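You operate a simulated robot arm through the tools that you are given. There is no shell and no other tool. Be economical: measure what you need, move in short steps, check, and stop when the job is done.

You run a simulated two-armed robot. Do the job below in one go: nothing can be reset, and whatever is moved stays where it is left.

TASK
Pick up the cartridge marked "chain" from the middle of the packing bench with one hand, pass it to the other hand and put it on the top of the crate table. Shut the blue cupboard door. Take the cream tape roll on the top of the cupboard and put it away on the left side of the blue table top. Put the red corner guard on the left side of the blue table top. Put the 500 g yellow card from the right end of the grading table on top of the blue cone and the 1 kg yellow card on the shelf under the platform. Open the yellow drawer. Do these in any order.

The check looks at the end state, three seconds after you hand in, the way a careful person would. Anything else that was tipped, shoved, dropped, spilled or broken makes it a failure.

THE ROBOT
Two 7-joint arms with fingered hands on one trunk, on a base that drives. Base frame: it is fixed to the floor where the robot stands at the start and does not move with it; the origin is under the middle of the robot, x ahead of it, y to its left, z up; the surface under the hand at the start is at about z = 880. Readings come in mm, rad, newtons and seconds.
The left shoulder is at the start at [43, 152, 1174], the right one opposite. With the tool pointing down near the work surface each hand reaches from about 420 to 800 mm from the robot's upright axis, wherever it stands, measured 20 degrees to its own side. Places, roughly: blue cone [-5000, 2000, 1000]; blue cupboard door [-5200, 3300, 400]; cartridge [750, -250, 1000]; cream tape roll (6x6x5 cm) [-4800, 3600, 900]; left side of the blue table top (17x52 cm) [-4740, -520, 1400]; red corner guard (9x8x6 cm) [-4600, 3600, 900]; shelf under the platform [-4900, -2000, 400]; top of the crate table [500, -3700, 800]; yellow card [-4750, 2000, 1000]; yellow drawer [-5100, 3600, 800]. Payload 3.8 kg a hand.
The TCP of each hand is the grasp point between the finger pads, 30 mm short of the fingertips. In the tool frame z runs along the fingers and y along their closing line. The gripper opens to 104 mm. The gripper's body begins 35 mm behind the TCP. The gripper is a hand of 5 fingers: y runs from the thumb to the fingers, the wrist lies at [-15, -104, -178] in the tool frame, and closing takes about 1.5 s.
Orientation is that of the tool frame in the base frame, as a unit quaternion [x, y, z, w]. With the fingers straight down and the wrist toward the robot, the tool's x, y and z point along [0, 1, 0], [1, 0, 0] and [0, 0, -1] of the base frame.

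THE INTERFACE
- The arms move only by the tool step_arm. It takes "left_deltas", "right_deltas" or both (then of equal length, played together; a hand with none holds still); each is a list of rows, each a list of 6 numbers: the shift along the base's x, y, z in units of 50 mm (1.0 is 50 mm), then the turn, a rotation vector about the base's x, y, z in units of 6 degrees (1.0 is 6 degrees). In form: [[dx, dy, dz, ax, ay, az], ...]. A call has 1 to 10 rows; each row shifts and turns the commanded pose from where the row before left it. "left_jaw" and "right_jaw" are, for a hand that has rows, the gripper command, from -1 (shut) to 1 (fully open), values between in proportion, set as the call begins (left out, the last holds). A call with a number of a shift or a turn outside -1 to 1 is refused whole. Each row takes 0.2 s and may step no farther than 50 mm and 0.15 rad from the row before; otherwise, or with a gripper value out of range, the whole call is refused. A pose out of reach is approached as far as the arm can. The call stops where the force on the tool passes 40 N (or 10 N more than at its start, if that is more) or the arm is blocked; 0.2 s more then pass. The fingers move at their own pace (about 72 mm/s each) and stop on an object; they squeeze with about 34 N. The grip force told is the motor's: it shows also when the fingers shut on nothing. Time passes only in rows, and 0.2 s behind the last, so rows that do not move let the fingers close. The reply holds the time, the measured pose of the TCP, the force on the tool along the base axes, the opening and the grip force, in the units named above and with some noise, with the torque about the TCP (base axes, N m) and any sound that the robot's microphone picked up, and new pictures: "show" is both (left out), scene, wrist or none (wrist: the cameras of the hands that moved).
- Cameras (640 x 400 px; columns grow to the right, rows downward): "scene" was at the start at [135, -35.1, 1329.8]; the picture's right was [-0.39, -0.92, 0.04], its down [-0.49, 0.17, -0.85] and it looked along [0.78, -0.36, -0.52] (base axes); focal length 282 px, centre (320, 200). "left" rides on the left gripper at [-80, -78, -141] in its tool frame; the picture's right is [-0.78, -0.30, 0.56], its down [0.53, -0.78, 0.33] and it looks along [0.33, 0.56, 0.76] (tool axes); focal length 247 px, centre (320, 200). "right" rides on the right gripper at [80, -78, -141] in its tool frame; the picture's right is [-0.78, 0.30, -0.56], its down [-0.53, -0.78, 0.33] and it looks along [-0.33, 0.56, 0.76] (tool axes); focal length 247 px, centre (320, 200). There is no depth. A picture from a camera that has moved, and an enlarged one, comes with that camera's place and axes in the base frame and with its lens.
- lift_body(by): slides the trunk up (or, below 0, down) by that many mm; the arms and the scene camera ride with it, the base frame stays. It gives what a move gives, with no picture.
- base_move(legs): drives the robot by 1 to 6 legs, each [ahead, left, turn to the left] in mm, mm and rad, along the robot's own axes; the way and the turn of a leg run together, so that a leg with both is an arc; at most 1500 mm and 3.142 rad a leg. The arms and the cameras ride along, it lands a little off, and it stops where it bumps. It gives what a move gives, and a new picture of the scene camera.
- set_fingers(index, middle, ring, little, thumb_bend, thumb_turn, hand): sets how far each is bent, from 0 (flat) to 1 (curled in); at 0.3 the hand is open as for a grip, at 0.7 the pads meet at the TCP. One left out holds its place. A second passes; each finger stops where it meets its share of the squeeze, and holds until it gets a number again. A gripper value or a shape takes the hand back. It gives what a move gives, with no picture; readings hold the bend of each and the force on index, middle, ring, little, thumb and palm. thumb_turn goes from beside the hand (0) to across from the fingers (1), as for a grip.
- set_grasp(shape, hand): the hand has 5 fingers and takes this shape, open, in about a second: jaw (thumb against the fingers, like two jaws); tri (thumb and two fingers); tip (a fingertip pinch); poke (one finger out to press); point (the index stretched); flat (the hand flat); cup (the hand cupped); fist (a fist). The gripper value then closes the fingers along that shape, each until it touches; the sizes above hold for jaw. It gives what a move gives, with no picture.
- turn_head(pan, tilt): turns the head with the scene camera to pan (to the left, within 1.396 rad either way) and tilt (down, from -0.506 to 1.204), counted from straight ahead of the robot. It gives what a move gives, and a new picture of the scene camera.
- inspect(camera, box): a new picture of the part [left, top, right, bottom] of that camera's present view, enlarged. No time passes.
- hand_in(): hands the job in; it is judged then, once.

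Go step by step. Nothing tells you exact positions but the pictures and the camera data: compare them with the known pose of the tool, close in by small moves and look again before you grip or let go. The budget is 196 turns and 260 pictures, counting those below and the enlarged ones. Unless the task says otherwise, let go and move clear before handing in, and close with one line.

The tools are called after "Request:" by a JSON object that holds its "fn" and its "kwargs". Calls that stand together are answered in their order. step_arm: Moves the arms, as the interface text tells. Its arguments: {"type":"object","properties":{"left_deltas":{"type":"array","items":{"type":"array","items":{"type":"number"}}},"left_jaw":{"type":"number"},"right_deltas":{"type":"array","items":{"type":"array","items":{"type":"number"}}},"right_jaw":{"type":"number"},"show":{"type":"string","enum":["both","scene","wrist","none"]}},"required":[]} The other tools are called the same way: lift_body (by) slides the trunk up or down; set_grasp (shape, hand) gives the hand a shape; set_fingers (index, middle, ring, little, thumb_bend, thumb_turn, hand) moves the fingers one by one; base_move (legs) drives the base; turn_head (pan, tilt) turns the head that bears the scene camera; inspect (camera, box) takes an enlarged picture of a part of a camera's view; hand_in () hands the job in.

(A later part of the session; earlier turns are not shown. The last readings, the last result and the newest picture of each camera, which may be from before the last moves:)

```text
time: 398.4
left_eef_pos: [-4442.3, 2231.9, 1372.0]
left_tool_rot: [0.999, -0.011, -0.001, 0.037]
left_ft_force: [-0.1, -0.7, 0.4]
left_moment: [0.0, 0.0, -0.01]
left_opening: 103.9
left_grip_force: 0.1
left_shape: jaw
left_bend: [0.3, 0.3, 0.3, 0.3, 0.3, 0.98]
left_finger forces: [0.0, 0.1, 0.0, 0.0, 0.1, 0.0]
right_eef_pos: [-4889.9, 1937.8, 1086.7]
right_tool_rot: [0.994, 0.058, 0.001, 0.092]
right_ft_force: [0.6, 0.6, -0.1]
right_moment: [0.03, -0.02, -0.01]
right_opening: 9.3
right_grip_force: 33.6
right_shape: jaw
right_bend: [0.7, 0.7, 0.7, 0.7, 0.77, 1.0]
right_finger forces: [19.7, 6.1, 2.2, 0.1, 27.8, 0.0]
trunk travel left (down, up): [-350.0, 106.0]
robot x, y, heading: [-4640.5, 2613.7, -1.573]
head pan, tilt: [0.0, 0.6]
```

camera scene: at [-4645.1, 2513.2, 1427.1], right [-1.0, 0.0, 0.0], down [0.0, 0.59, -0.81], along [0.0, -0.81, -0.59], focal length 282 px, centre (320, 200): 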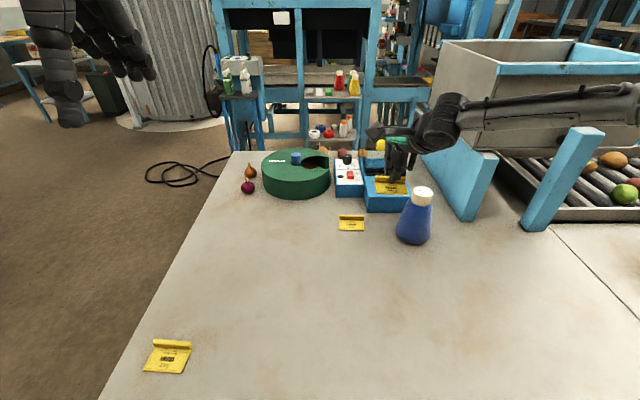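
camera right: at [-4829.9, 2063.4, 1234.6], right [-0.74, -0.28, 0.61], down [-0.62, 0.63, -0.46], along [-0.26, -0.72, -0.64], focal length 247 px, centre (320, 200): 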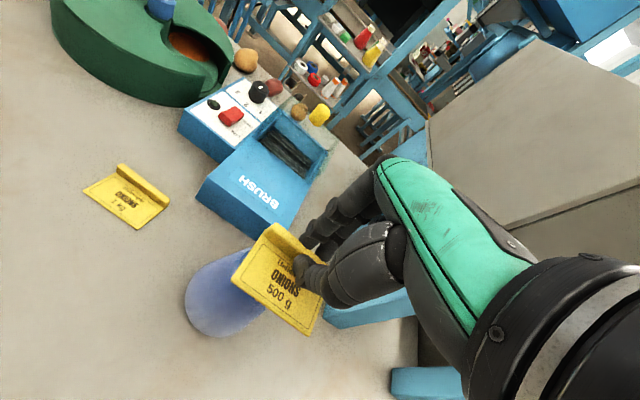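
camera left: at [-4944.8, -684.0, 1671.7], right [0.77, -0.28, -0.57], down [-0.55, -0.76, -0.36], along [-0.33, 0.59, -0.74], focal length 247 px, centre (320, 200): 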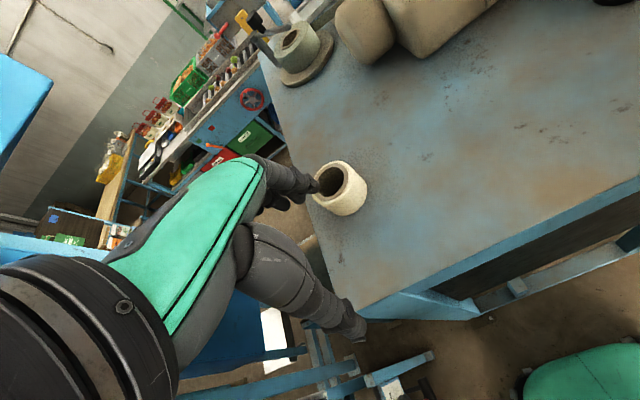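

Request:
{"fn": "step_arm", "kwargs": {"right_deltas": [[0, 0, -0.06, 0, 0, 0]], "show": "none"}}

Request:
{"fn": "step_arm", "kwargs": {"right_deltas": [[0, 0, -0.05, 0, 0, 0]], "show": "none"}}

Request:
{"fn": "inspect", "kwargs": {"camera": "scene", "box": [385, 165, 455, 215]}}

```text
time: 398.8
left_eef_pos: [-4441.9, 2231.3, 1372.0]
left_tool_rot: [0.999, -0.011, -0.001, 0.038]
left_ft_force: [-0.6, 0.4, 0.1]
left_moment: [-0.02, -0.01, -0.05]
left_opening: 103.6
left_grip_force: 0.0
left_shape: jaw
left_bend: [0.3, 0.3, 0.3, 0.3, 0.3, 0.98]
left_finger forces: [0.0, 0.0, 0.0, 0.1, 0.0, 0.0]
right_eef_pos: [-4891.1, 1938.3, 1081.8]
right_tool_rot: [0.994, 0.058, 0.0, 0.091]
right_ft_force: [-0.6, -0.4, 0.6]
right_moment: [0.01, 0.01, 0.01]
right_opening: 9.7
right_grip_force: 33.7
right_shape: jaw
right_bend: [0.7, 0.7, 0.7, 0.7, 0.77, 1.0]
right_finger forces: [19.7, 6.1, 2.6, 0.0, 28.0, 0.0]
trunk travel left (down, up): [-350.0, 106.0]
robot x, y, heading: [-4638.2, 2615.9, -1.57]
head pan, tilt: [0.0, 0.6]
```

```text
time: 399.2
left_eef_pos: [-4441.8, 2231.2, 1372.9]
left_tool_rot: [0.999, -0.012, -0.002, 0.037]
left_ft_force: [0.5, -0.4, 0.6]
left_moment: [-0.01, 0.0, 0.0]
left_opening: 103.7
left_grip_force: 0.0
left_shape: jaw
left_bend: [0.3, 0.3, 0.3, 0.3, 0.3, 0.98]
left_finger forces: [0.0, 0.0, 0.0, 0.0, 0.1, 0.0]
right_eef_pos: [-4890.3, 1938.0, 1082.2]
right_tool_rot: [0.994, 0.057, 0.001, 0.093]
right_ft_force: [0.0, -0.7, 3.4]
right_moment: [0.04, 0.05, 0.05]
right_opening: 9.5
right_grip_force: 33.8
right_shape: jaw
right_bend: [0.7, 0.7, 0.7, 0.7, 0.77, 1.0]
right_finger forces: [20.1, 6.5, 3.1, 0.0, 28.4, 0.0]
trunk travel left (down, up): [-350.0, 106.0]
robot x, y, heading: [-4636.3, 2613.7, -1.576]
head pan, tilt: [0.0, 0.6]
```

```text
8.00 times, centred on (420, 190) of scene
camera zoom: at [-4640.7, 2513.8, 1427.2], right [-1.0, 0.0, 0.0], down [0.0, 0.59, -0.81], along [0.0, -0.81, -0.59], focal length 2256 px, centre (-480, 280)
```

zoom: 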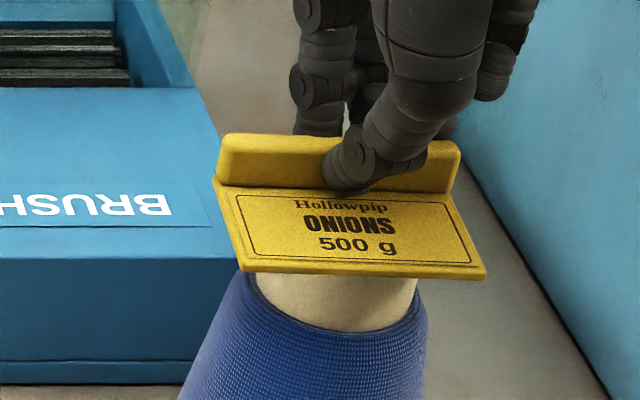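

Contact confirmed. I open the fingers modestly and withdraw along the tool axis.

Request:
{"fn": "step_arm", "kwargs": {"right_deltas": [[0, 0, 0, 0, 0, 0], [0, 0, 0, 0, 0, 0], [0, 0, 0, 0, 0, 0]], "right_jaw": -0.5, "show": "none"}}

Request:
{"fn": "step_arm", "kwargs": {"right_deltas": [[0, 0.05, 0.3, 0, 0, 0], [0, 0.08, 0.5, 0, 0, 0], [0, 0.1, 0.6, 0, 0, 0]], "show": "none"}}

Request:
{"fn": "inspect", "kwargs": {"camera": "scene", "box": [375, 140, 465, 250]}}

```text
time: 400.0
left_eef_pos: [-4441.8, 2232.3, 1371.8]
left_tool_rot: [0.999, -0.01, -0.001, 0.038]
left_ft_force: [0.3, 0.3, 0.1]
left_moment: [-0.01, 0.0, 0.01]
left_opening: 103.6
left_grip_force: 0.1
left_shape: jaw
left_bend: [0.3, 0.3, 0.3, 0.3, 0.3, 0.98]
left_finger forces: [0.0, 0.0, 0.0, 0.1, 0.0, 0.0]
right_eef_pos: [-4891.2, 1936.9, 1081.5]
right_tool_rot: [0.994, 0.057, -0.001, 0.092]
right_ft_force: [-0.1, 0.2, 2.1]
right_moment: [-0.03, 0.02, -0.01]
right_opening: 25.7
right_grip_force: 0.1
right_shape: jaw
right_bend: [0.74, 0.56, 0.54, 0.5, 0.75, 1.0]
right_finger forces: [0.0, 0.1, 0.1, 0.1, 2.1, 0.0]
trunk travel left (down, up): [-350.0, 106.0]
robot x, y, heading: [-4641.1, 2613.9, -1.576]
head pan, tilt: [0.0, 0.6]
```

```text
time: 400.8
left_eef_pos: [-4442.1, 2231.6, 1373.0]
left_tool_rot: [0.999, -0.011, -0.002, 0.038]
left_ft_force: [-0.9, -0.1, -0.3]
left_moment: [0.04, -0.04, 0.01]
left_opening: 103.7
left_grip_force: 0.1
left_shape: jaw
left_bend: [0.3, 0.3, 0.3, 0.3, 0.3, 0.98]
left_finger forces: [0.1, 0.1, 0.1, 0.0, 0.0, 0.0]
right_eef_pos: [-4892.1, 1950.3, 1150.2]
right_tool_rot: [0.994, 0.058, -0.001, 0.092]
right_ft_force: [0.3, 0.3, 0.6]
right_moment: [0.0, 0.01, 0.02]
right_opening: 25.7
right_grip_force: 0.0
right_shape: jaw
right_bend: [0.74, 0.56, 0.54, 0.5, 0.74, 1.0]
right_finger forces: [0.0, 0.0, 0.1, 0.0, 0.0, 0.0]
trunk travel left (down, up): [-350.0, 106.0]
robot x, y, heading: [-4637.2, 2616.7, -1.573]
head pan, tilt: [0.0, 0.6]
```

```text
3.64 times, centred on (420, 195) of scene
camera zoom: at [-4640.8, 2514.0, 1427.2], right [-1.0, 0.0, 0.0], down [0.0, 0.59, -0.81], along [0.0, -0.81, -0.59], focal length 1025 px, centre (-44, 218)
```

zoom: 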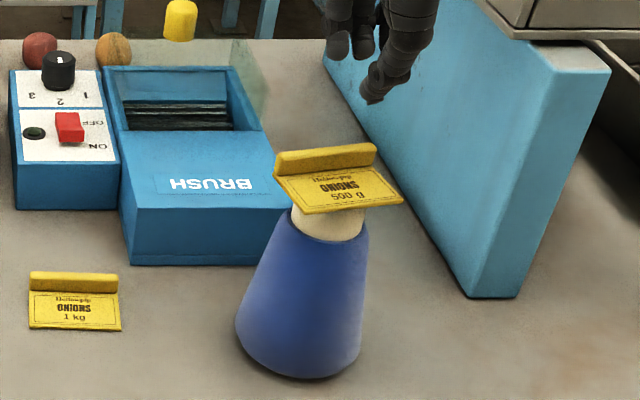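

The 500 g card rests on the cone. I withdraw, lower the trunk, and shift left so the 1 kg card lies to the right hand's own side.

Request:
{"fn": "step_arm", "kwargs": {"right_deltas": [[0, 0.8, 0.4, 0, 0, 0], [0, 0.9, 0.2, 0, 0, 0], [0, 0.9, 0, -0.8, 0, 0], [0.2, 0.6, 0, -0.8, 0, 0]], "show": "none"}}

Request:
{"fn": "lift_body", "kwargs": {"by": -115}}

Request:
{"fn": "base_move", "kwargs": {"legs": [[0, 150, 0]]}}

```text
time: 401.8
left_eef_pos: [-4443.0, 2231.7, 1372.7]
left_tool_rot: [0.999, -0.011, 0.0, 0.037]
left_ft_force: [0.1, 0.4, 0.6]
left_moment: [-0.01, -0.01, 0.0]
left_opening: 103.7
left_grip_force: 0.0
left_shape: jaw
left_bend: [0.3, 0.3, 0.3, 0.3, 0.3, 0.98]
left_finger forces: [0.0, 0.0, 0.0, 0.0, 0.1, 0.1]
right_eef_pos: [-4881.8, 2111.2, 1180.2]
right_tool_rot: [0.983, 0.057, -0.004, 0.177]
right_ft_force: [0.4, 0.6, -0.4]
right_moment: [-0.03, 0.02, 0.02]
right_opening: 26.2
right_grip_force: 0.0
right_shape: jaw
right_bend: [0.74, 0.56, 0.54, 0.5, 0.74, 1.0]
right_finger forces: [0.0, 0.1, 0.0, 0.1, 0.0, 0.0]
trunk travel left (down, up): [-350.0, 106.0]
robot x, y, heading: [-4640.3, 2615.6, -1.572]
head pan, tilt: [0.0, 0.6]
```

```text
time: 403.2
left_eef_pos: [-4442.5, 2232.5, 1257.6]
left_tool_rot: [0.999, -0.011, -0.001, 0.037]
left_ft_force: [-0.7, -0.1, 0.1]
left_moment: [-0.04, -0.02, 0.02]
left_opening: 103.8
left_grip_force: 0.1
left_shape: jaw
left_bend: [0.3, 0.3, 0.3, 0.3, 0.3, 0.98]
left_finger forces: [0.1, 0.1, 0.1, 0.0, 0.0, 0.1]
right_eef_pos: [-4880.2, 2108.7, 1067.2]
right_tool_rot: [0.983, 0.057, -0.004, 0.175]
right_ft_force: [-0.1, 0.1, 0.1]
right_moment: [0.0, 0.0, 0.01]
right_opening: 26.1
right_grip_force: 0.1
right_shape: jaw
right_bend: [0.74, 0.56, 0.54, 0.5, 0.74, 1.0]
right_finger forces: [0.0, 0.0, 0.1, 0.0, 0.1, 0.0]
trunk travel left (down, up): [-235.0, 221.0]
robot x, y, heading: [-4639.1, 2614.8, -1.574]
head pan, tilt: [0.0, 0.6]
```

```text
time: 404.6
left_eef_pos: [-4292.6, 2229.8, 1257.4]
left_tool_rot: [0.999, -0.011, -0.001, 0.037]
left_ft_force: [0.0, -0.4, 0.3]
left_moment: [0.0, -0.02, 0.01]
left_opening: 103.6
left_grip_force: 0.0
left_shape: jaw
left_bend: [0.3, 0.3, 0.3, 0.3, 0.3, 0.98]
left_finger forces: [0.1, 0.1, 0.0, 0.0, 0.1, 0.0]
right_eef_pos: [-4731.0, 2109.1, 1065.6]
right_tool_rot: [0.983, 0.057, -0.004, 0.175]
right_ft_force: [-0.4, -0.5, -0.3]
right_moment: [-0.01, -0.03, -0.02]
right_opening: 25.8
right_grip_force: 0.0
right_shape: jaw
right_bend: [0.74, 0.56, 0.54, 0.5, 0.74, 1.0]
right_finger forces: [0.0, 0.0, 0.0, 0.0, 0.1, 0.1]
trunk travel left (down, up): [-235.0, 221.0]
robot x, y, heading: [-4489.1, 2614.1, -1.576]
head pan, tilt: [0.0, 0.6]
camera scene: at [-4490.9, 2470.3, 1297.6], right [-1.0, 0.0, 0.0], down [0.0, 0.67, -0.75], along [0.0, -0.75, -0.67], focal length 282 px, centre (320, 200)
```

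scene: 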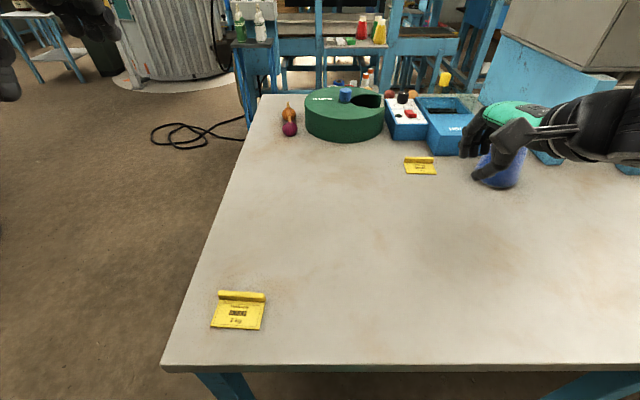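

The 1 kg card's rib is at ≈(-4732,1890). I move toward it and check with the wrist camera.

Request:
{"fn": "step_arm", "kwargs": {"right_deltas": [[0, -0.8, -0.3, 0, 0, 0], [0, -0.8, -0.3, 0, 0, 0], [0, -0.8, -0.4, 0, 0, 0], [0, -0.8, -0.4, 0, 0, 0]], "show": "wrist"}}

```text
time: 405.6
left_eef_pos: [-4290.3, 2228.7, 1255.6]
left_tool_rot: [0.999, -0.012, -0.002, 0.036]
left_ft_force: [0.4, -0.5, 0.1]
left_moment: [0.03, 0.02, -0.01]
left_opening: 103.7
left_grip_force: 0.1
left_shape: jaw
left_bend: [0.3, 0.3, 0.3, 0.3, 0.3, 0.98]
left_finger forces: [0.0, 0.0, 0.0, 0.1, 0.0, 0.1]
right_eef_pos: [-4728.8, 1950.0, 993.6]
right_tool_rot: [0.983, 0.056, -0.005, 0.174]
right_ft_force: [0.6, -0.3, -0.3]
right_moment: [0.02, 0.01, 0.01]
right_opening: 25.9
right_grip_force: 0.0
right_shape: jaw
right_bend: [0.74, 0.56, 0.54, 0.5, 0.74, 1.0]
right_finger forces: [0.1, 0.1, 0.0, 0.0, 0.0, 0.0]
trunk travel left (down, up): [-235.0, 221.0]
robot x, y, heading: [-4487.7, 2613.0, -1.571]
head pan, tilt: [0.0, 0.6]
camera right: at [-4659.7, 2079.4, 1097.4], right [-0.74, -0.17, 0.65], down [-0.61, 0.55, -0.56], along [-0.26, -0.82, -0.52], focal length 247 px, centre (320, 200)
```

right: 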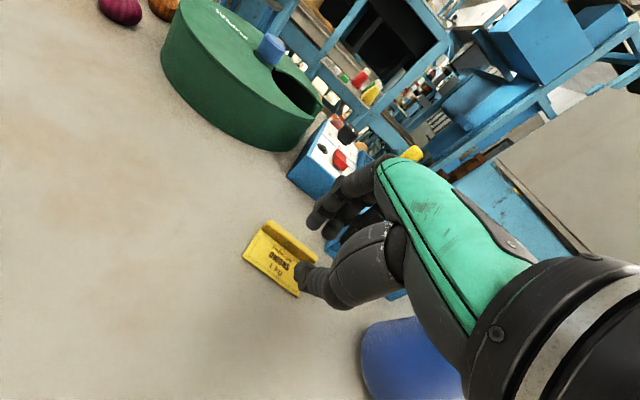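

Rib centre (-4735,1886). I align yaw, move in, and descend.

Request:
{"fn": "step_arm", "kwargs": {"right_deltas": [[-0.06, -0.5, -0.2, 0, 0, -0.5], [-0.06, -0.58, -0.2, 0, 0, -0.5], [0, 0, -0.4, 0, 0, 0]], "show": "wrist"}}

```text
time: 406.4
left_eef_pos: [-4291.8, 2231.5, 1257.0]
left_tool_rot: [0.999, -0.01, -0.001, 0.037]
left_ft_force: [-0.1, -0.3, 0.5]
left_moment: [0.01, 0.0, 0.04]
left_opening: 103.9
left_grip_force: 0.1
left_shape: jaw
left_bend: [0.3, 0.3, 0.3, 0.3, 0.3, 0.98]
left_finger forces: [0.1, 0.0, 0.0, 0.0, 0.1, 0.0]
right_eef_pos: [-4736.1, 1896.9, 954.4]
right_tool_rot: [0.985, 0.005, -0.012, 0.175]
right_ft_force: [0.1, 0.2, -0.1]
right_moment: [0.02, 0.01, 0.0]
right_opening: 25.7
right_grip_force: 0.1
right_shape: jaw
right_bend: [0.74, 0.56, 0.54, 0.5, 0.74, 1.0]
right_finger forces: [0.0, 0.1, 0.0, 0.0, 0.0, 0.0]
trunk travel left (down, up): [-235.0, 221.0]
robot x, y, heading: [-4486.5, 2616.0, -1.577]
head pan, tilt: [0.0, 0.6]
camera right: at [-4653.6, 2018.5, 1058.5], right [-0.76, -0.09, 0.65], down [-0.55, 0.61, -0.56], along [-0.34, -0.79, -0.51], focal length 247 px, centre (320, 200)
```

right: 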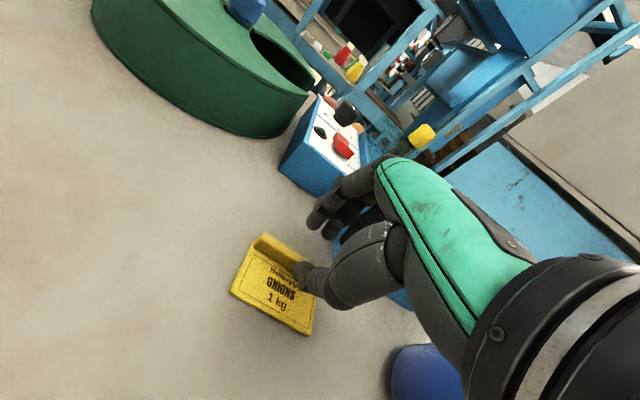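

Straddling the rib. Descend and close.

Request:
{"fn": "step_arm", "kwargs": {"right_deltas": [[0, 0, -0.3, 0, 0, 0]], "show": "none"}}

Request:
{"fn": "step_arm", "kwargs": {"right_deltas": [[0, 0, 0, 0, 0, 0], [0, 0, 0, 0, 0, 0], [0, 0, 0, 0, 0, 0], [0, 0, 0, 0, 0, 0], [0, 0, 0, 0, 0, 0]], "right_jaw": -1, "show": "none"}}

Request:
{"fn": "step_arm", "kwargs": {"right_deltas": [[0, 0, 0.3, 0, 0, 0], [0, 0.2, 0.6, 0, 0, 0], [0.1, 0.5, 0.7, 0, 0, 0], [0.1, 0.8, 0.4, 0, 0, 0]], "show": "wrist"}}

```text
time: 406.8
left_eef_pos: [-4290.1, 2231.0, 1257.9]
left_tool_rot: [0.999, -0.011, -0.001, 0.037]
left_ft_force: [0.2, 0.5, -0.5]
left_moment: [0.02, -0.02, 0.01]
left_opening: 103.6
left_grip_force: 0.0
left_shape: jaw
left_bend: [0.3, 0.3, 0.3, 0.3, 0.3, 0.98]
left_finger forces: [0.0, 0.0, 0.0, 0.0, 0.0, 0.0]
right_eef_pos: [-4735.2, 1894.3, 940.7]
right_tool_rot: [0.985, 0.006, -0.013, 0.175]
right_ft_force: [0.3, -0.2, 2.1]
right_moment: [0.02, 0.01, -0.02]
right_opening: 25.6
right_grip_force: 0.1
right_shape: jaw
right_bend: [0.74, 0.56, 0.54, 0.5, 0.75, 1.0]
right_finger forces: [0.1, 0.1, 0.0, 0.0, 2.4, 0.0]
trunk travel left (down, up): [-235.0, 221.0]
robot x, y, heading: [-4489.0, 2611.4, -1.576]
head pan, tilt: [0.0, 0.6]
```

```text
time: 408.0
left_eef_pos: [-4291.4, 2231.5, 1256.8]
left_tool_rot: [0.999, -0.011, 0.0, 0.038]
left_ft_force: [0.4, 0.0, 0.0]
left_moment: [-0.02, 0.01, -0.01]
left_opening: 103.5
left_grip_force: 0.0
left_shape: jaw
left_bend: [0.3, 0.3, 0.3, 0.3, 0.3, 0.98]
left_finger forces: [0.0, 0.0, 0.1, 0.0, 0.0, 0.1]
right_eef_pos: [-4736.0, 1894.3, 938.3]
right_tool_rot: [0.985, 0.005, -0.014, 0.173]
right_ft_force: [-0.1, -0.1, 1.4]
right_moment: [0.08, 0.04, 0.04]
right_opening: 8.2
right_grip_force: 33.8
right_shape: jaw
right_bend: [0.7, 0.7, 0.7, 0.7, 0.77, 1.0]
right_finger forces: [16.6, 8.2, 4.0, 0.1, 27.8, 0.1]
trunk travel left (down, up): [-235.0, 221.0]
robot x, y, heading: [-4487.7, 2617.1, -1.571]
head pan, tilt: [0.0, 0.6]
```

```text
time: 409.0
left_eef_pos: [-4291.3, 2231.7, 1257.3]
left_tool_rot: [0.999, -0.012, 0.0, 0.037]
left_ft_force: [-0.5, 0.9, -0.1]
left_moment: [-0.01, 0.01, -0.02]
left_opening: 103.7
left_grip_force: 0.2
left_shape: jaw
left_bend: [0.3, 0.3, 0.3, 0.3, 0.3, 0.98]
left_finger forces: [0.0, 0.0, 0.0, 0.0, 0.1, 0.0]
right_eef_pos: [-4724.0, 1971.1, 1039.6]
right_tool_rot: [0.984, 0.005, -0.013, 0.175]
right_ft_force: [0.8, 0.1, -0.6]
right_moment: [-0.03, -0.01, -0.03]
right_opening: 8.1
right_grip_force: 33.8
right_shape: jaw
right_bend: [0.7, 0.7, 0.7, 0.7, 0.77, 1.0]
right_finger forces: [17.7, 6.9, 2.4, 0.1, 27.0, 0.0]
trunk travel left (down, up): [-235.0, 221.0]
robot x, y, heading: [-4485.5, 2612.3, -1.576]
head pan, tilt: [0.0, 0.6]
camera right: at [-4642.6, 2093.2, 1142.9], right [-0.76, -0.09, 0.65], down [-0.55, 0.61, -0.56], along [-0.34, -0.78, -0.51], focal length 247 px, centre (320, 200)
```

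right: 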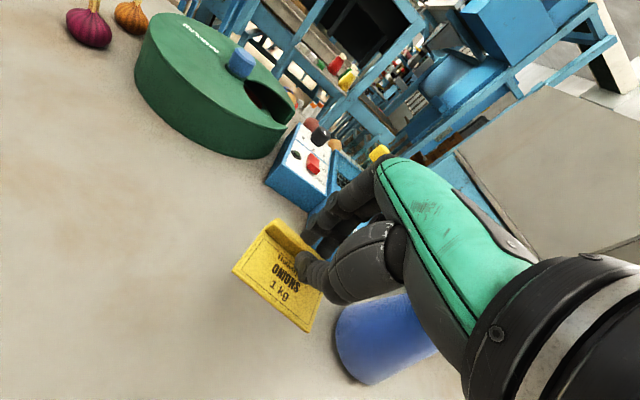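

The 1 kg card is in hand. I retract and drive back to the machine corridor by the known route.

Request:
{"fn": "step_arm", "kwargs": {"right_deltas": [[0.2, 0.8, 0.5, 0, 0, 0], [0.2, 0.8, 0.5, 0, 0, 0], [0.2, 0.8, 0.4, 0, 0, 0], [0.2, 0.8, 0.4, 0, 0, 0]], "show": "none"}}

Request:
{"fn": "base_move", "kwargs": {"legs": [[-110, 0, 0], [0, 1010, 0], [1500, 0, 0], [620, 0, 0], [0, 880, 0], [900, 0, 0]]}}

```text
time: 410.0
left_eef_pos: [-4289.3, 2233.7, 1258.3]
left_tool_rot: [0.999, -0.01, 0.0, 0.038]
left_ft_force: [-0.2, -0.4, -0.7]
left_moment: [-0.02, 0.02, -0.01]
left_opening: 103.4
left_grip_force: 0.0
left_shape: jaw
left_bend: [0.3, 0.3, 0.3, 0.3, 0.3, 0.98]
left_finger forces: [0.0, 0.0, 0.0, 0.1, 0.1, 0.0]
right_eef_pos: [-4684.1, 2133.8, 1132.6]
right_tool_rot: [0.985, 0.004, -0.014, 0.175]
right_ft_force: [0.3, 0.0, -0.2]
right_moment: [-0.04, 0.03, 0.01]
right_opening: 7.9
right_grip_force: 33.7
right_shape: jaw
right_bend: [0.7, 0.7, 0.7, 0.7, 0.77, 1.0]
right_finger forces: [17.8, 6.9, 2.4, 0.0, 27.0, 0.0]
trunk travel left (down, up): [-235.0, 221.0]
robot x, y, heading: [-4487.2, 2610.9, -1.576]
head pan, tilt: [0.0, 0.6]
```

```text
time: 434.8
left_eef_pos: [-2465.8, -742.0, 1257.6]
left_tool_rot: [0.999, -0.021, -0.001, 0.037]
left_ft_force: [-0.4, 0.2, -0.2]
left_moment: [0.0, -0.02, -0.01]
left_opening: 103.8
left_grip_force: 0.1
left_shape: jaw
left_bend: [0.3, 0.3, 0.3, 0.3, 0.3, 0.98]
left_finger forces: [0.1, 0.0, 0.1, 0.1, 0.0, 0.0]
right_eef_pos: [-2862.3, -834.2, 1132.3]
right_tool_rot: [0.985, -0.004, -0.015, 0.173]
right_ft_force: [-0.9, -0.1, 0.4]
right_moment: [-0.01, -0.07, 0.0]
right_opening: 7.8
right_grip_force: 34.1
right_shape: jaw
right_bend: [0.7, 0.7, 0.7, 0.7, 0.77, 1.0]
right_finger forces: [17.9, 7.0, 2.5, 0.1, 27.0, 0.0]
trunk travel left (down, up): [-235.0, 221.0]
robot x, y, heading: [-2653.8, -352.7, -1.595]
head pan, tilt: [0.0, 0.6]
camera scene: at [-2660.2, -497.7, 1297.7], right [-1.0, 0.02, 0.0], down [0.02, 0.67, -0.75], along [-0.02, -0.75, -0.67], focal length 282 px, centre (320, 200)
```

scene: 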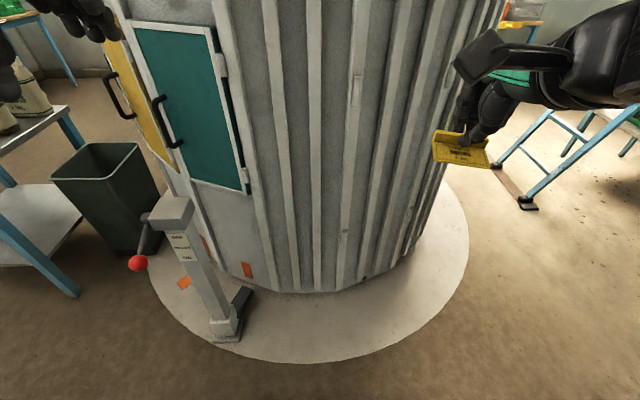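

The silo wall is slimmer than I thought, so I can enter the corridor facing the platform directly.

Request:
{"fn": "base_move", "kwargs": {"legs": [[0, -550, 0.024], [500, -250, 0], [100, -400, 0], [0, -450, 0]]}}

Request:
{"fn": "turn_head", "kwargs": {"pan": -0.5, "tilt": 0.6}}

```text
time: 445.3
left_eef_pos: [-4078.3, -1361.1, 1256.4]
left_tool_rot: [0.999, 0.007, -0.001, 0.037]
left_ft_force: [0.1, -1.2, 0.5]
left_moment: [-0.02, -0.02, -0.01]
left_opening: 103.7
left_grip_force: 0.1
left_shape: jaw
left_bend: [0.3, 0.3, 0.3, 0.3, 0.3, 0.98]
left_finger forces: [0.0, 0.1, 0.0, 0.0, 0.0, 0.0]
right_eef_pos: [-4467.7, -1472.0, 1131.2]
right_tool_rot: [0.984, 0.022, -0.011, 0.174]
right_ft_force: [0.4, 0.3, -0.2]
right_moment: [0.01, 0.02, -0.02]
right_opening: 7.9
right_grip_force: 34.0
right_shape: jaw
right_bend: [0.7, 0.7, 0.7, 0.7, 0.77, 1.0]
right_finger forces: [17.9, 6.8, 2.5, 0.0, 27.1, 0.0]
trunk travel left (down, up): [-235.0, 221.0]
robot x, y, heading: [-4290.2, -984.7, -1.538]
head pan, tilt: [0.0, 0.6]
camera scene: at [-4285.2, -1127.6, 1297.6], right [-1.0, -0.03, 0.0], down [-0.02, 0.67, -0.75], along [0.02, -0.74, -0.67], focal length 282 px, centre (320, 200)
```

scene: 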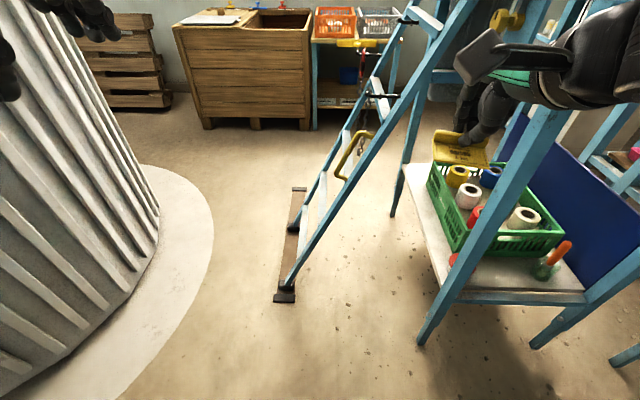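

```text
time: 446.2
left_eef_pos: [-4079.1, -1360.8, 1256.2]
left_tool_rot: [0.999, 0.006, 0.001, 0.038]
left_ft_force: [-0.3, 0.2, -0.8]
left_moment: [0.03, 0.02, 0.02]
left_opening: 103.8
left_grip_force: 0.0
left_shape: jaw
left_bend: [0.3, 0.3, 0.3, 0.3, 0.3, 0.98]
left_finger forces: [0.0, 0.0, 0.0, 0.0, 0.1, 0.0]
right_eef_pos: [-4468.8, -1473.2, 1131.7]
right_tool_rot: [0.984, 0.023, -0.01, 0.174]
right_ft_force: [0.5, 0.4, -0.3]
right_moment: [-0.02, -0.01, 0.02]
right_opening: 7.7
right_grip_force: 33.9
right_shape: jaw
right_bend: [0.7, 0.7, 0.7, 0.7, 0.77, 1.0]
right_finger forces: [17.9, 6.9, 2.4, 0.1, 27.0, 0.0]
trunk travel left (down, up): [-235.0, 221.0]
robot x, y, heading: [-4287.6, -982.3, -1.542]
head pan, tilt: [-0.499, 0.6]
camera scene: at [-4328.2, -1118.2, 1299.0], right [-0.89, 0.45, 0.06], down [0.25, 0.61, -0.75], along [-0.37, -0.66, -0.65], focal length 282 px, centre (320, 200)
```

scene: 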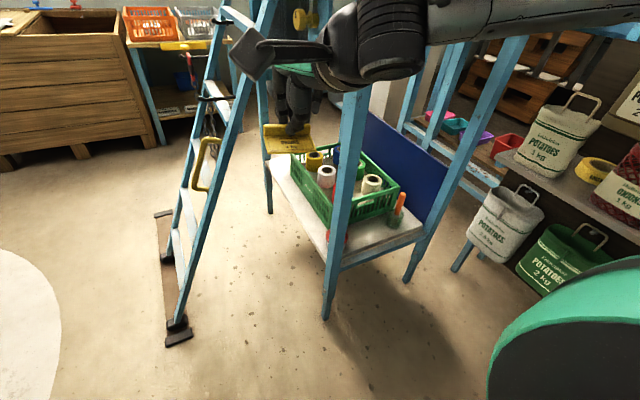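

I see the stand with the shelf (z≈460): posts at x≈-4716 and -5198, front y≈-1650, with a green crate on it. I zoom to find free space.

Request:
{"fn": "inspect", "kwargs": {"camera": "scene", "box": [240, 100, 460, 300]}}

```text
2.00 times, centred on (350, 200) of scene
camera zoom: at [-4328.2, -1118.2, 1299.0], right [-0.89, 0.45, 0.06], down [0.25, 0.61, -0.75], along [-0.37, -0.66, -0.65], focal length 564 px, centre (260, 200)
```

zoom: 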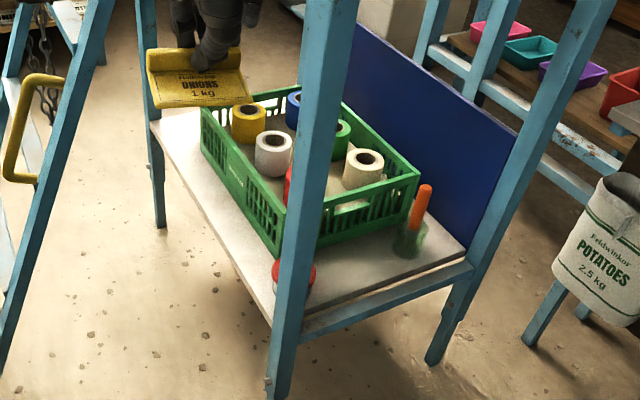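

Free spot on the shelf: between the red roll and the bottle, centre ≈(-4895,-1728), in front of the crate. I lower the trunk and position the base.

Request:
{"fn": "lift_body", "kwargs": {"by": -230}}

Request:
{"fn": "base_move", "kwargs": {"legs": [[0, -385, -0.029], [150, 0, 0]]}}

Request:
{"fn": "turn_head", "kwargs": {"pan": -0.35, "tilt": 0.15}}

```text
time: 448.6
left_eef_pos: [-4078.5, -1359.1, 1028.5]
left_tool_rot: [0.999, 0.005, -0.001, 0.038]
left_ft_force: [1.0, -0.1, 0.3]
left_moment: [0.0, 0.0, 0.0]
left_opening: 103.5
left_grip_force: 0.1
left_shape: jaw
left_bend: [0.3, 0.3, 0.3, 0.3, 0.3, 0.98]
left_finger forces: [0.0, 0.0, 0.0, 0.0, 0.1, 0.0]
right_eef_pos: [-4468.6, -1508.5, 814.8]
right_tool_rot: [0.995, 0.023, -0.011, 0.093]
right_ft_force: [1.0, -0.5, -0.9]
right_moment: [-0.03, 0.01, -0.02]
right_opening: 7.8
right_grip_force: 33.9
right_shape: jaw
right_bend: [0.7, 0.7, 0.7, 0.7, 0.77, 1.0]
right_finger forces: [18.0, 6.8, 2.4, 0.0, 26.9, 0.0]
trunk travel left (down, up): [-5.0, 451.0]
robot x, y, heading: [-4288.9, -986.8, -1.544]
head pan, tilt: [-0.499, 0.6]
```

```text
time: 452.0
left_eef_pos: [-4469.5, -1525.9, 1027.6]
left_tool_rot: [0.999, -0.004, -0.001, 0.037]
left_ft_force: [0.3, -0.7, -0.9]
left_moment: [0.03, 0.01, 0.0]
left_opening: 103.9
left_grip_force: 0.0
left_shape: jaw
left_bend: [0.3, 0.3, 0.3, 0.3, 0.3, 0.98]
left_finger forces: [0.1, 0.0, 0.0, 0.1, 0.0, 0.0]
right_eef_pos: [-4861.8, -1666.1, 812.9]
right_tool_rot: [0.996, 0.013, -0.012, 0.091]
right_ft_force: [-0.1, 0.1, -0.6]
right_moment: [-0.01, 0.04, -0.01]
right_opening: 7.8
right_grip_force: 34.5
right_shape: jaw
right_bend: [0.7, 0.7, 0.7, 0.7, 0.77, 1.0]
right_finger forces: [17.9, 6.8, 2.5, 0.0, 27.1, 0.0]
trunk travel left (down, up): [-5.0, 451.0]
robot x, y, heading: [-4671.0, -1143.8, -1.561]
head pan, tilt: [-0.499, 0.6]
camera scene: at [-4712.6, -1429.5, 972.6], right [-0.88, 0.41, 0.24], down [0.26, 0.85, -0.46], along [-0.39, -0.34, -0.85], focal length 282 px, centre (320, 200)
```

scene: 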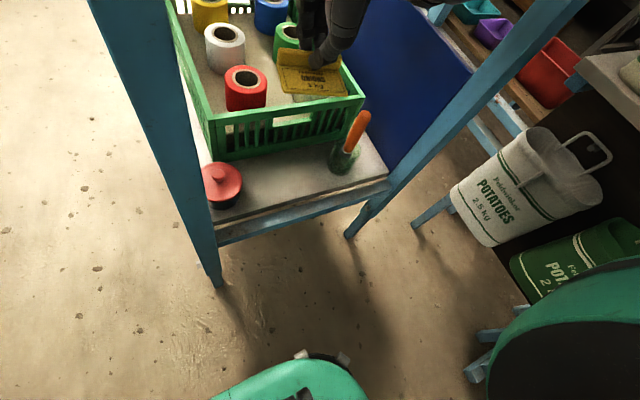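

```text
time: 452.9
left_eef_pos: [-4468.0, -1524.4, 1027.8]
left_tool_rot: [0.999, -0.005, 0.0, 0.037]
left_ft_force: [0.5, 0.2, -0.3]
left_moment: [0.02, 0.0, -0.01]
left_opening: 103.9
left_grip_force: 0.0
left_shape: jaw
left_bend: [0.3, 0.3, 0.3, 0.3, 0.3, 0.98]
left_finger forces: [0.1, 0.1, 0.0, 0.0, 0.0, 0.0]
right_eef_pos: [-4861.6, -1663.8, 814.2]
right_tool_rot: [0.996, 0.014, -0.01, 0.091]
right_ft_force: [0.1, -0.1, 0.8]
right_moment: [0.01, -0.01, 0.0]
right_opening: 7.8
right_grip_force: 33.7
right_shape: jaw
right_bend: [0.7, 0.7, 0.7, 0.7, 0.77, 1.0]
right_finger forces: [18.0, 6.8, 2.5, 0.1, 27.0, 0.1]
trunk travel left (down, up): [-5.0, 451.0]
robot x, y, heading: [-4675.2, -1150.0, -1.56]
head pan, tilt: [-0.351, 0.15]
camera scene: at [-4702.0, -1457.5, 1003.9], right [-0.94, 0.29, 0.17], down [0.05, 0.62, -0.78], along [-0.33, -0.73, -0.6], focal length 282 px, centre (320, 200)
```

scene: 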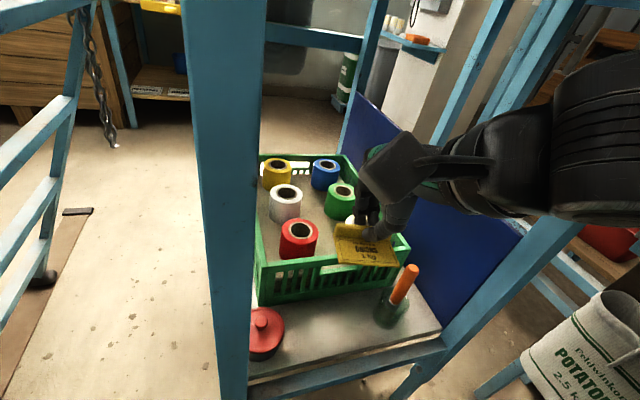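

The free strip (x -5010…-4795, y -1777…-1638) is clear; the hand's pitch changed by 10° during the lowering, so I re-pitch it while descending.

Request:
{"fn": "step_arm", "kwargs": {"right_deltas": [[-0.12, -0.1, -0.8, -0.32, 0, 0], [-0.12, -0.1, -0.8, -0.32, 0, 0], [-0.12, -0.1, -0.8, -0.32, 0, 0], [-0.12, -0.1, -0.8, -0.32, 0, 0], [-0.12, -0.1, -0.8, -0.32, 0, 0]], "show": "scene"}}

```text
time: 454.1
left_eef_pos: [-4470.9, -1526.8, 1027.1]
left_tool_rot: [0.999, -0.005, 0.0, 0.037]
left_ft_force: [0.0, 0.1, 0.3]
left_moment: [0.01, 0.0, -0.01]
left_opening: 103.5
left_grip_force: 0.1
left_shape: jaw
left_bend: [0.3, 0.3, 0.3, 0.3, 0.3, 0.98]
left_finger forces: [0.0, 0.1, 0.0, 0.1, 0.0, 0.1]
right_eef_pos: [-4892.3, -1708.4, 617.7]
right_tool_rot: [0.985, 0.012, -0.013, 0.173]
right_ft_force: [-0.4, -0.5, 0.0]
right_moment: [0.02, -0.01, 0.01]
right_opening: 7.5
right_grip_force: 34.3
right_shape: jaw
right_bend: [0.7, 0.7, 0.7, 0.7, 0.77, 1.0]
right_finger forces: [18.5, 6.8, 1.9, 0.0, 27.2, 0.0]
right hand out of reach, approached as far as the arm can: row 1, 2
trunk travel left (down, up): [-5.0, 451.0]
robot x, y, heading: [-4670.0, -1143.3, -1.559]
head pan, tilt: [-0.351, 0.15]
camera scene: at [-4702.3, -1458.2, 1003.6], right [-0.94, 0.29, 0.17], down [0.05, 0.62, -0.78], along [-0.33, -0.73, -0.6], focal length 282 px, centre (320, 200)
```

scene: 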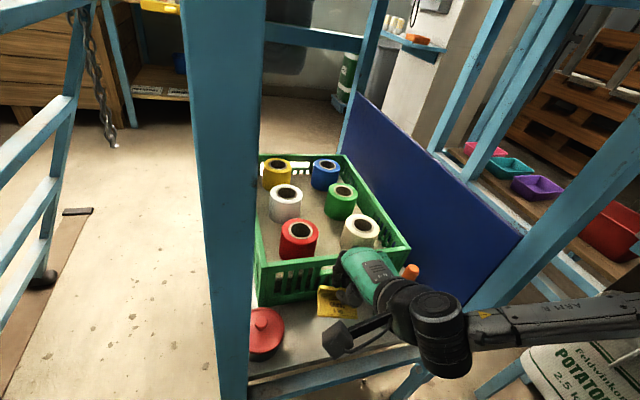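

Good clearance around. I continue down to just above the shelf.

Request:
{"fn": "step_arm", "kwargs": {"right_deltas": [[0, -0.1, -0.9, 0, 0, 0], [0, -0.1, -0.9, 0, 0, 0]], "show": "both"}}

```text
time: 454.7
left_eef_pos: [-4470.9, -1526.0, 1027.1]
left_tool_rot: [0.999, -0.004, 0.0, 0.037]
left_ft_force: [-0.7, -0.3, 0.2]
left_moment: [0.01, -0.02, 0.03]
left_opening: 103.5
left_grip_force: 0.1
left_shape: jaw
left_bend: [0.3, 0.3, 0.3, 0.3, 0.3, 0.98]
left_finger forces: [0.1, 0.0, 0.0, 0.0, 0.1, 0.0]
right_eef_pos: [-4892.6, -1718.1, 526.0]
right_tool_rot: [0.985, 0.011, -0.013, 0.174]
right_ft_force: [0.1, 0.8, 0.1]
right_moment: [-0.02, -0.04, -0.02]
right_opening: 7.6
right_grip_force: 34.2
right_shape: jaw
right_bend: [0.7, 0.7, 0.7, 0.7, 0.77, 1.0]
right_finger forces: [18.6, 6.9, 1.9, 0.0, 27.1, 0.0]
trunk travel left (down, up): [-5.0, 451.0]
robot x, y, heading: [-4673.2, -1147.5, -1.562]
head pan, tilt: [-0.351, 0.15]
camera scene: at [-4702.1, -1458.2, 1003.6], right [-0.94, 0.29, 0.17], down [0.05, 0.62, -0.78], along [-0.33, -0.73, -0.6], focal length 282 px, centre (320, 200)
camera right: at [-4812.1, -1595.0, 629.2], right [-0.76, -0.1, 0.65], down [-0.56, 0.61, -0.56], along [-0.33, -0.79, -0.51], focal length 247 px, centre (320, 200)
```

scene: 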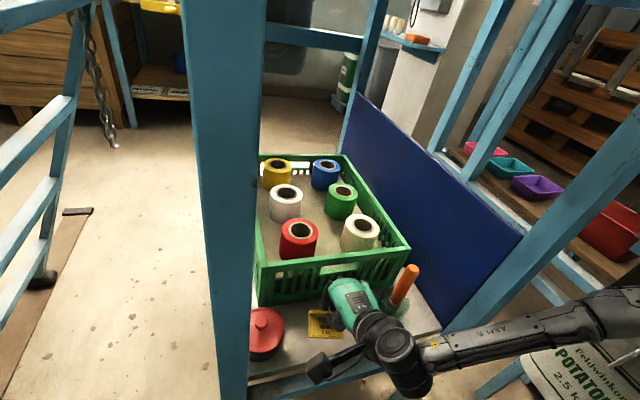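
right: 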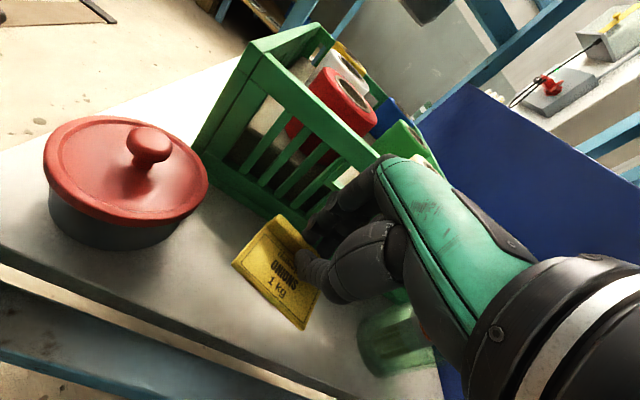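

Clear of pot, crate and jar. Lower the last bit to contact.

Request:
{"fn": "step_arm", "kwargs": {"right_deltas": [[0, 0.05, -0.3, 0, 0, 0], [0, 0, -0.15, 0, 0, 0]], "show": "none"}}

Request:
{"fn": "step_arm", "kwargs": {"right_deltas": [[0, 0, -0.08, 0, 0, 0]], "show": "none"}}

Request:
{"fn": "step_arm", "kwargs": {"right_deltas": [[0, 0, -0.08, 0, 0, 0]], "show": "wrist"}}

```text
time: 455.3
left_eef_pos: [-4468.6, -1525.8, 1026.1]
left_tool_rot: [0.999, -0.004, 0.0, 0.037]
left_ft_force: [-0.5, -0.9, -1.1]
left_moment: [0.01, 0.03, 0.03]
left_opening: 103.8
left_grip_force: 0.0
left_shape: jaw
left_bend: [0.3, 0.3, 0.3, 0.3, 0.3, 0.98]
left_finger forces: [0.0, 0.1, 0.1, 0.0, 0.1, 0.0]
right_eef_pos: [-4891.5, -1716.8, 505.0]
right_tool_rot: [0.985, 0.012, -0.013, 0.173]
right_ft_force: [-0.2, 0.3, -0.1]
right_moment: [-0.01, 0.0, -0.01]
right_opening: 7.6
right_grip_force: 33.6
right_shape: jaw
right_bend: [0.7, 0.7, 0.7, 0.7, 0.77, 1.0]
right_finger forces: [18.7, 6.8, 2.0, 0.1, 27.2, 0.0]
trunk travel left (down, up): [-5.0, 451.0]
robot x, y, heading: [-4667.9, -1144.4, -1.565]
head pan, tilt: [-0.351, 0.15]
```

```text
time: 455.7
left_eef_pos: [-4470.1, -1525.5, 1026.6]
left_tool_rot: [0.999, -0.004, -0.001, 0.036]
left_ft_force: [0.1, 0.6, -0.2]
left_moment: [0.0, -0.02, 0.02]
left_opening: 103.7
left_grip_force: 0.0
left_shape: jaw
left_bend: [0.3, 0.3, 0.3, 0.3, 0.3, 0.98]
left_finger forces: [0.0, 0.0, 0.1, 0.0, 0.1, 0.0]
right_eef_pos: [-4891.3, -1715.5, 500.9]
right_tool_rot: [0.985, 0.013, -0.013, 0.174]
right_ft_force: [0.1, 0.9, 0.4]
right_moment: [-0.03, 0.0, 0.0]
right_opening: 7.3
right_grip_force: 34.1
right_shape: jaw
right_bend: [0.7, 0.7, 0.7, 0.7, 0.77, 1.0]
right_finger forces: [18.8, 6.8, 1.9, 0.0, 27.2, 0.1]
trunk travel left (down, up): [-5.0, 451.0]
robot x, y, heading: [-4671.8, -1145.8, -1.559]
head pan, tilt: [-0.351, 0.15]
```

```text
time: 456.1
left_eef_pos: [-4470.1, -1524.8, 1027.0]
left_tool_rot: [0.999, -0.004, 0.0, 0.037]
left_ft_force: [1.1, 0.1, -0.1]
left_moment: [0.02, -0.02, -0.02]
left_opening: 103.6
left_grip_force: 0.0
left_shape: jaw
left_bend: [0.3, 0.3, 0.3, 0.3, 0.3, 0.98]
left_finger forces: [0.1, 0.1, 0.1, 0.0, 0.0, 0.1]
right_eef_pos: [-4891.6, -1716.2, 496.2]
right_tool_rot: [0.985, 0.012, -0.012, 0.174]
right_ft_force: [0.4, 0.7, -0.1]
right_moment: [0.02, -0.02, -0.02]
right_opening: 7.7
right_grip_force: 33.8
right_shape: jaw
right_bend: [0.7, 0.7, 0.7, 0.7, 0.77, 1.0]
right_finger forces: [18.7, 6.7, 2.0, 0.0, 27.2, 0.1]
trunk travel left (down, up): [-5.0, 451.0]
robot x, y, heading: [-4674.2, -1140.0, -1.557]
head pan, tilt: [-0.351, 0.15]
camera right: at [-4811.7, -1592.2, 600.3], right [-0.76, -0.1, 0.65], down [-0.56, 0.6, -0.56], along [-0.33, -0.79, -0.51], focal length 247 px, centre (320, 200)
```

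right: 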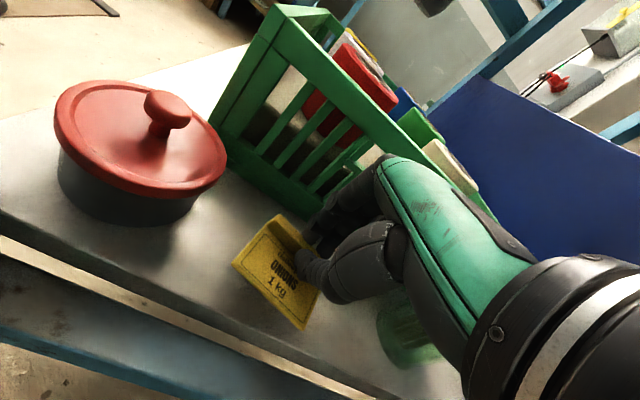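

Not touching yet; keep lowering gradually.

Request:
{"fn": "step_arm", "kwargs": {"right_deltas": [[0, 0, -0.08, 0, 0, 0], [0, 0, -0.08, 0, 0, 0]], "show": "none"}}

Request:
{"fn": "step_arm", "kwargs": {"right_deltas": [[0, 0, -0.07, 0, 0, 0]], "show": "none"}}

Request:
{"fn": "step_arm", "kwargs": {"right_deltas": [[0, 0, -0.07, 0, 0, 0]], "show": "wrist"}}

```text
time: 456.7
left_eef_pos: [-4469.4, -1524.4, 1027.5]
left_tool_rot: [0.999, -0.004, 0.0, 0.038]
left_ft_force: [0.7, 0.2, 0.2]
left_moment: [0.01, -0.05, 0.0]
left_opening: 103.5
left_grip_force: 0.0
left_shape: jaw
left_bend: [0.3, 0.3, 0.3, 0.3, 0.3, 0.98]
left_finger forces: [0.1, 0.1, 0.0, 0.2, 0.1, 0.1]
right_eef_pos: [-4891.4, -1716.0, 489.4]
right_tool_rot: [0.985, 0.011, -0.013, 0.174]
right_ft_force: [0.8, 0.5, -0.4]
right_moment: [0.0, 0.01, 0.01]
right_opening: 7.7
right_grip_force: 33.4
right_shape: jaw
right_bend: [0.7, 0.7, 0.7, 0.7, 0.77, 1.0]
right_finger forces: [18.7, 6.9, 1.9, 0.1, 27.2, 0.0]
trunk travel left (down, up): [-5.0, 451.0]
robot x, y, heading: [-4673.0, -1143.0, -1.564]
head pan, tilt: [-0.351, 0.15]
```

```text
time: 457.1
left_eef_pos: [-4469.2, -1525.0, 1027.1]
left_tool_rot: [0.999, -0.005, -0.001, 0.037]
left_ft_force: [-0.3, 0.1, -0.2]
left_moment: [0.02, 0.0, -0.02]
left_opening: 103.4
left_grip_force: 0.0
left_shape: jaw
left_bend: [0.3, 0.3, 0.3, 0.3, 0.3, 0.98]
left_finger forces: [0.1, 0.0, 0.1, 0.0, 0.0, 0.0]
right_eef_pos: [-4891.2, -1716.2, 483.4]
right_tool_rot: [0.985, 0.012, -0.013, 0.173]
right_ft_force: [-0.3, -0.3, -0.2]
right_moment: [0.02, -0.03, 0.0]
right_opening: 7.7
right_grip_force: 34.0
right_shape: jaw
right_bend: [0.7, 0.7, 0.7, 0.7, 0.77, 1.0]
right_finger forces: [18.6, 6.8, 1.9, 0.1, 27.3, 0.0]
trunk travel left (down, up): [-5.0, 451.0]
robot x, y, heading: [-4672.6, -1144.2, -1.559]
head pan, tilt: [-0.351, 0.15]
```

```text
time: 457.5
left_eef_pos: [-4469.7, -1525.1, 1026.8]
left_tool_rot: [0.999, -0.005, 0.0, 0.036]
left_ft_force: [1.1, 0.7, -0.2]
left_moment: [0.02, -0.01, 0.01]
left_opening: 103.6
left_grip_force: 0.1
left_shape: jaw
left_bend: [0.3, 0.3, 0.3, 0.3, 0.3, 0.98]
left_finger forces: [0.0, 0.0, 0.0, 0.0, 0.0, 0.1]
right_eef_pos: [-4891.2, -1715.9, 480.7]
right_tool_rot: [0.985, 0.012, -0.013, 0.174]
right_ft_force: [-0.2, -0.4, -0.3]
right_moment: [0.0, 0.03, -0.01]
right_opening: 7.7
right_grip_force: 34.3
right_shape: jaw
right_bend: [0.7, 0.7, 0.7, 0.7, 0.77, 1.0]
right_finger forces: [18.7, 6.8, 1.8, 0.0, 27.2, 0.1]
trunk travel left (down, up): [-5.0, 451.0]
robot x, y, heading: [-4673.1, -1146.5, -1.561]
head pan, tilt: [-0.351, 0.15]
camera right: at [-4811.4, -1592.7, 584.8], right [-0.76, -0.1, 0.65], down [-0.56, 0.6, -0.56], along [-0.33, -0.79, -0.51], focal length 247 px, centre (320, 200)
```

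right: 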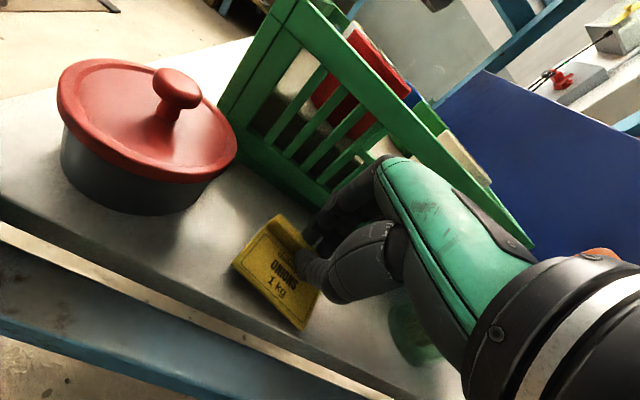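

Request:
{"fn": "step_arm", "kwargs": {"right_deltas": [[0, 0, -0.08, 0, 0, 0], [0, 0, -0.08, 0, 0, 0]], "show": "none"}}

Request:
{"fn": "step_arm", "kwargs": {"right_deltas": [[0, 0, -0.06, 0, 0, 0]], "show": "none"}}

Request:
{"fn": "step_arm", "kwargs": {"right_deltas": [[0, 0, -0.06, 0, 0, 0]], "show": "none"}}

Request:
{"fn": "step_arm", "kwargs": {"right_deltas": [[0, 0, -0.06, 0, 0, 0]], "show": "none"}}

```text
time: 458.1
left_eef_pos: [-4469.3, -1524.7, 1026.7]
left_tool_rot: [0.999, -0.004, 0.0, 0.038]
left_ft_force: [1.1, 0.4, 0.1]
left_moment: [0.02, -0.01, 0.01]
left_opening: 103.5
left_grip_force: 0.0
left_shape: jaw
left_bend: [0.3, 0.3, 0.3, 0.3, 0.3, 0.98]
left_finger forces: [0.0, 0.0, 0.1, 0.0, 0.0, 0.1]
right_eef_pos: [-4892.4, -1717.6, 474.9]
right_tool_rot: [0.985, 0.011, -0.013, 0.174]
right_ft_force: [0.2, 0.6, 0.4]
right_moment: [0.05, 0.02, 0.04]
right_opening: 7.5
right_grip_force: 33.5
right_shape: jaw
right_bend: [0.7, 0.7, 0.7, 0.7, 0.78, 1.0]
right_finger forces: [19.1, 7.7, 3.0, 0.0, 28.0, 0.0]
trunk travel left (down, up): [-5.0, 451.0]
robot x, y, heading: [-4673.8, -1142.1, -1.562]
head pan, tilt: [-0.351, 0.15]
```

```text
time: 458.5
left_eef_pos: [-4470.0, -1524.0, 1026.2]
left_tool_rot: [0.999, -0.004, 0.0, 0.037]
left_ft_force: [0.5, 0.4, 0.5]
left_moment: [-0.01, 0.03, -0.03]
left_opening: 103.7
left_grip_force: 0.2
left_shape: jaw
left_bend: [0.3, 0.3, 0.3, 0.3, 0.3, 0.98]
left_finger forces: [0.1, 0.0, 0.1, 0.0, 0.0, 0.1]
right_eef_pos: [-4891.6, -1715.9, 471.3]
right_tool_rot: [0.984, 0.012, -0.012, 0.175]
right_ft_force: [-0.7, -1.4, 2.4]
right_moment: [0.05, 0.09, 0.06]
right_opening: 7.7
right_grip_force: 34.5
right_shape: jaw
right_bend: [0.7, 0.7, 0.7, 0.7, 0.78, 1.0]
right_finger forces: [20.0, 8.5, 3.8, 0.0, 29.5, 0.0]
trunk travel left (down, up): [-5.0, 451.0]
robot x, y, heading: [-4668.8, -1144.6, -1.564]
head pan, tilt: [-0.351, 0.15]
```

```text
time: 458.9
left_eef_pos: [-4468.7, -1524.0, 1028.1]
left_tool_rot: [0.999, -0.004, -0.001, 0.038]
left_ft_force: [-0.3, 0.3, 0.0]
left_moment: [0.0, 0.02, -0.01]
left_opening: 103.7
left_grip_force: 0.0
left_shape: jaw
left_bend: [0.3, 0.3, 0.3, 0.3, 0.3, 0.98]
left_finger forces: [0.0, 0.0, 0.1, 0.0, 0.1, 0.0]
right_eef_pos: [-4889.6, -1716.1, 468.7]
right_tool_rot: [0.984, 0.013, -0.013, 0.176]
right_ft_force: [0.4, -1.0, 6.8]
right_moment: [0.06, 0.15, 0.05]
right_opening: 7.8
right_grip_force: 34.0
right_shape: jaw
right_bend: [0.7, 0.7, 0.7, 0.7, 0.78, 1.0]
right_finger forces: [19.9, 8.4, 5.5, 0.1, 30.2, 0.0]
trunk travel left (down, up): [-5.0, 451.0]
robot x, y, heading: [-4670.3, -1144.6, -1.557]
head pan, tilt: [-0.351, 0.15]
```

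```text
time: 459.3
left_eef_pos: [-4468.5, -1522.8, 1028.0]
left_tool_rot: [0.999, -0.005, -0.001, 0.038]
left_ft_force: [0.4, 0.1, 0.5]
left_moment: [-0.02, 0.02, 0.0]
left_opening: 103.8
left_grip_force: 0.0
left_shape: jaw
left_bend: [0.3, 0.3, 0.3, 0.3, 0.3, 0.98]
left_finger forces: [0.1, 0.0, 0.0, 0.0, 0.0, 0.0]
right_eef_pos: [-4892.2, -1717.1, 466.5]
right_tool_rot: [0.984, 0.013, -0.014, 0.176]
right_ft_force: [1.3, 1.8, 15.5]
right_moment: [0.08, 0.19, 0.0]
right_opening: 8.3
right_grip_force: 33.9
right_shape: jaw
right_bend: [0.7, 0.7, 0.7, 0.7, 0.78, 1.0]
right_finger forces: [20.4, 8.8, 4.8, 0.0, 33.2, 0.1]
trunk travel left (down, up): [-5.0, 451.0]
robot x, y, heading: [-4669.4, -1148.4, -1.562]
head pan, tilt: [-0.351, 0.15]
```

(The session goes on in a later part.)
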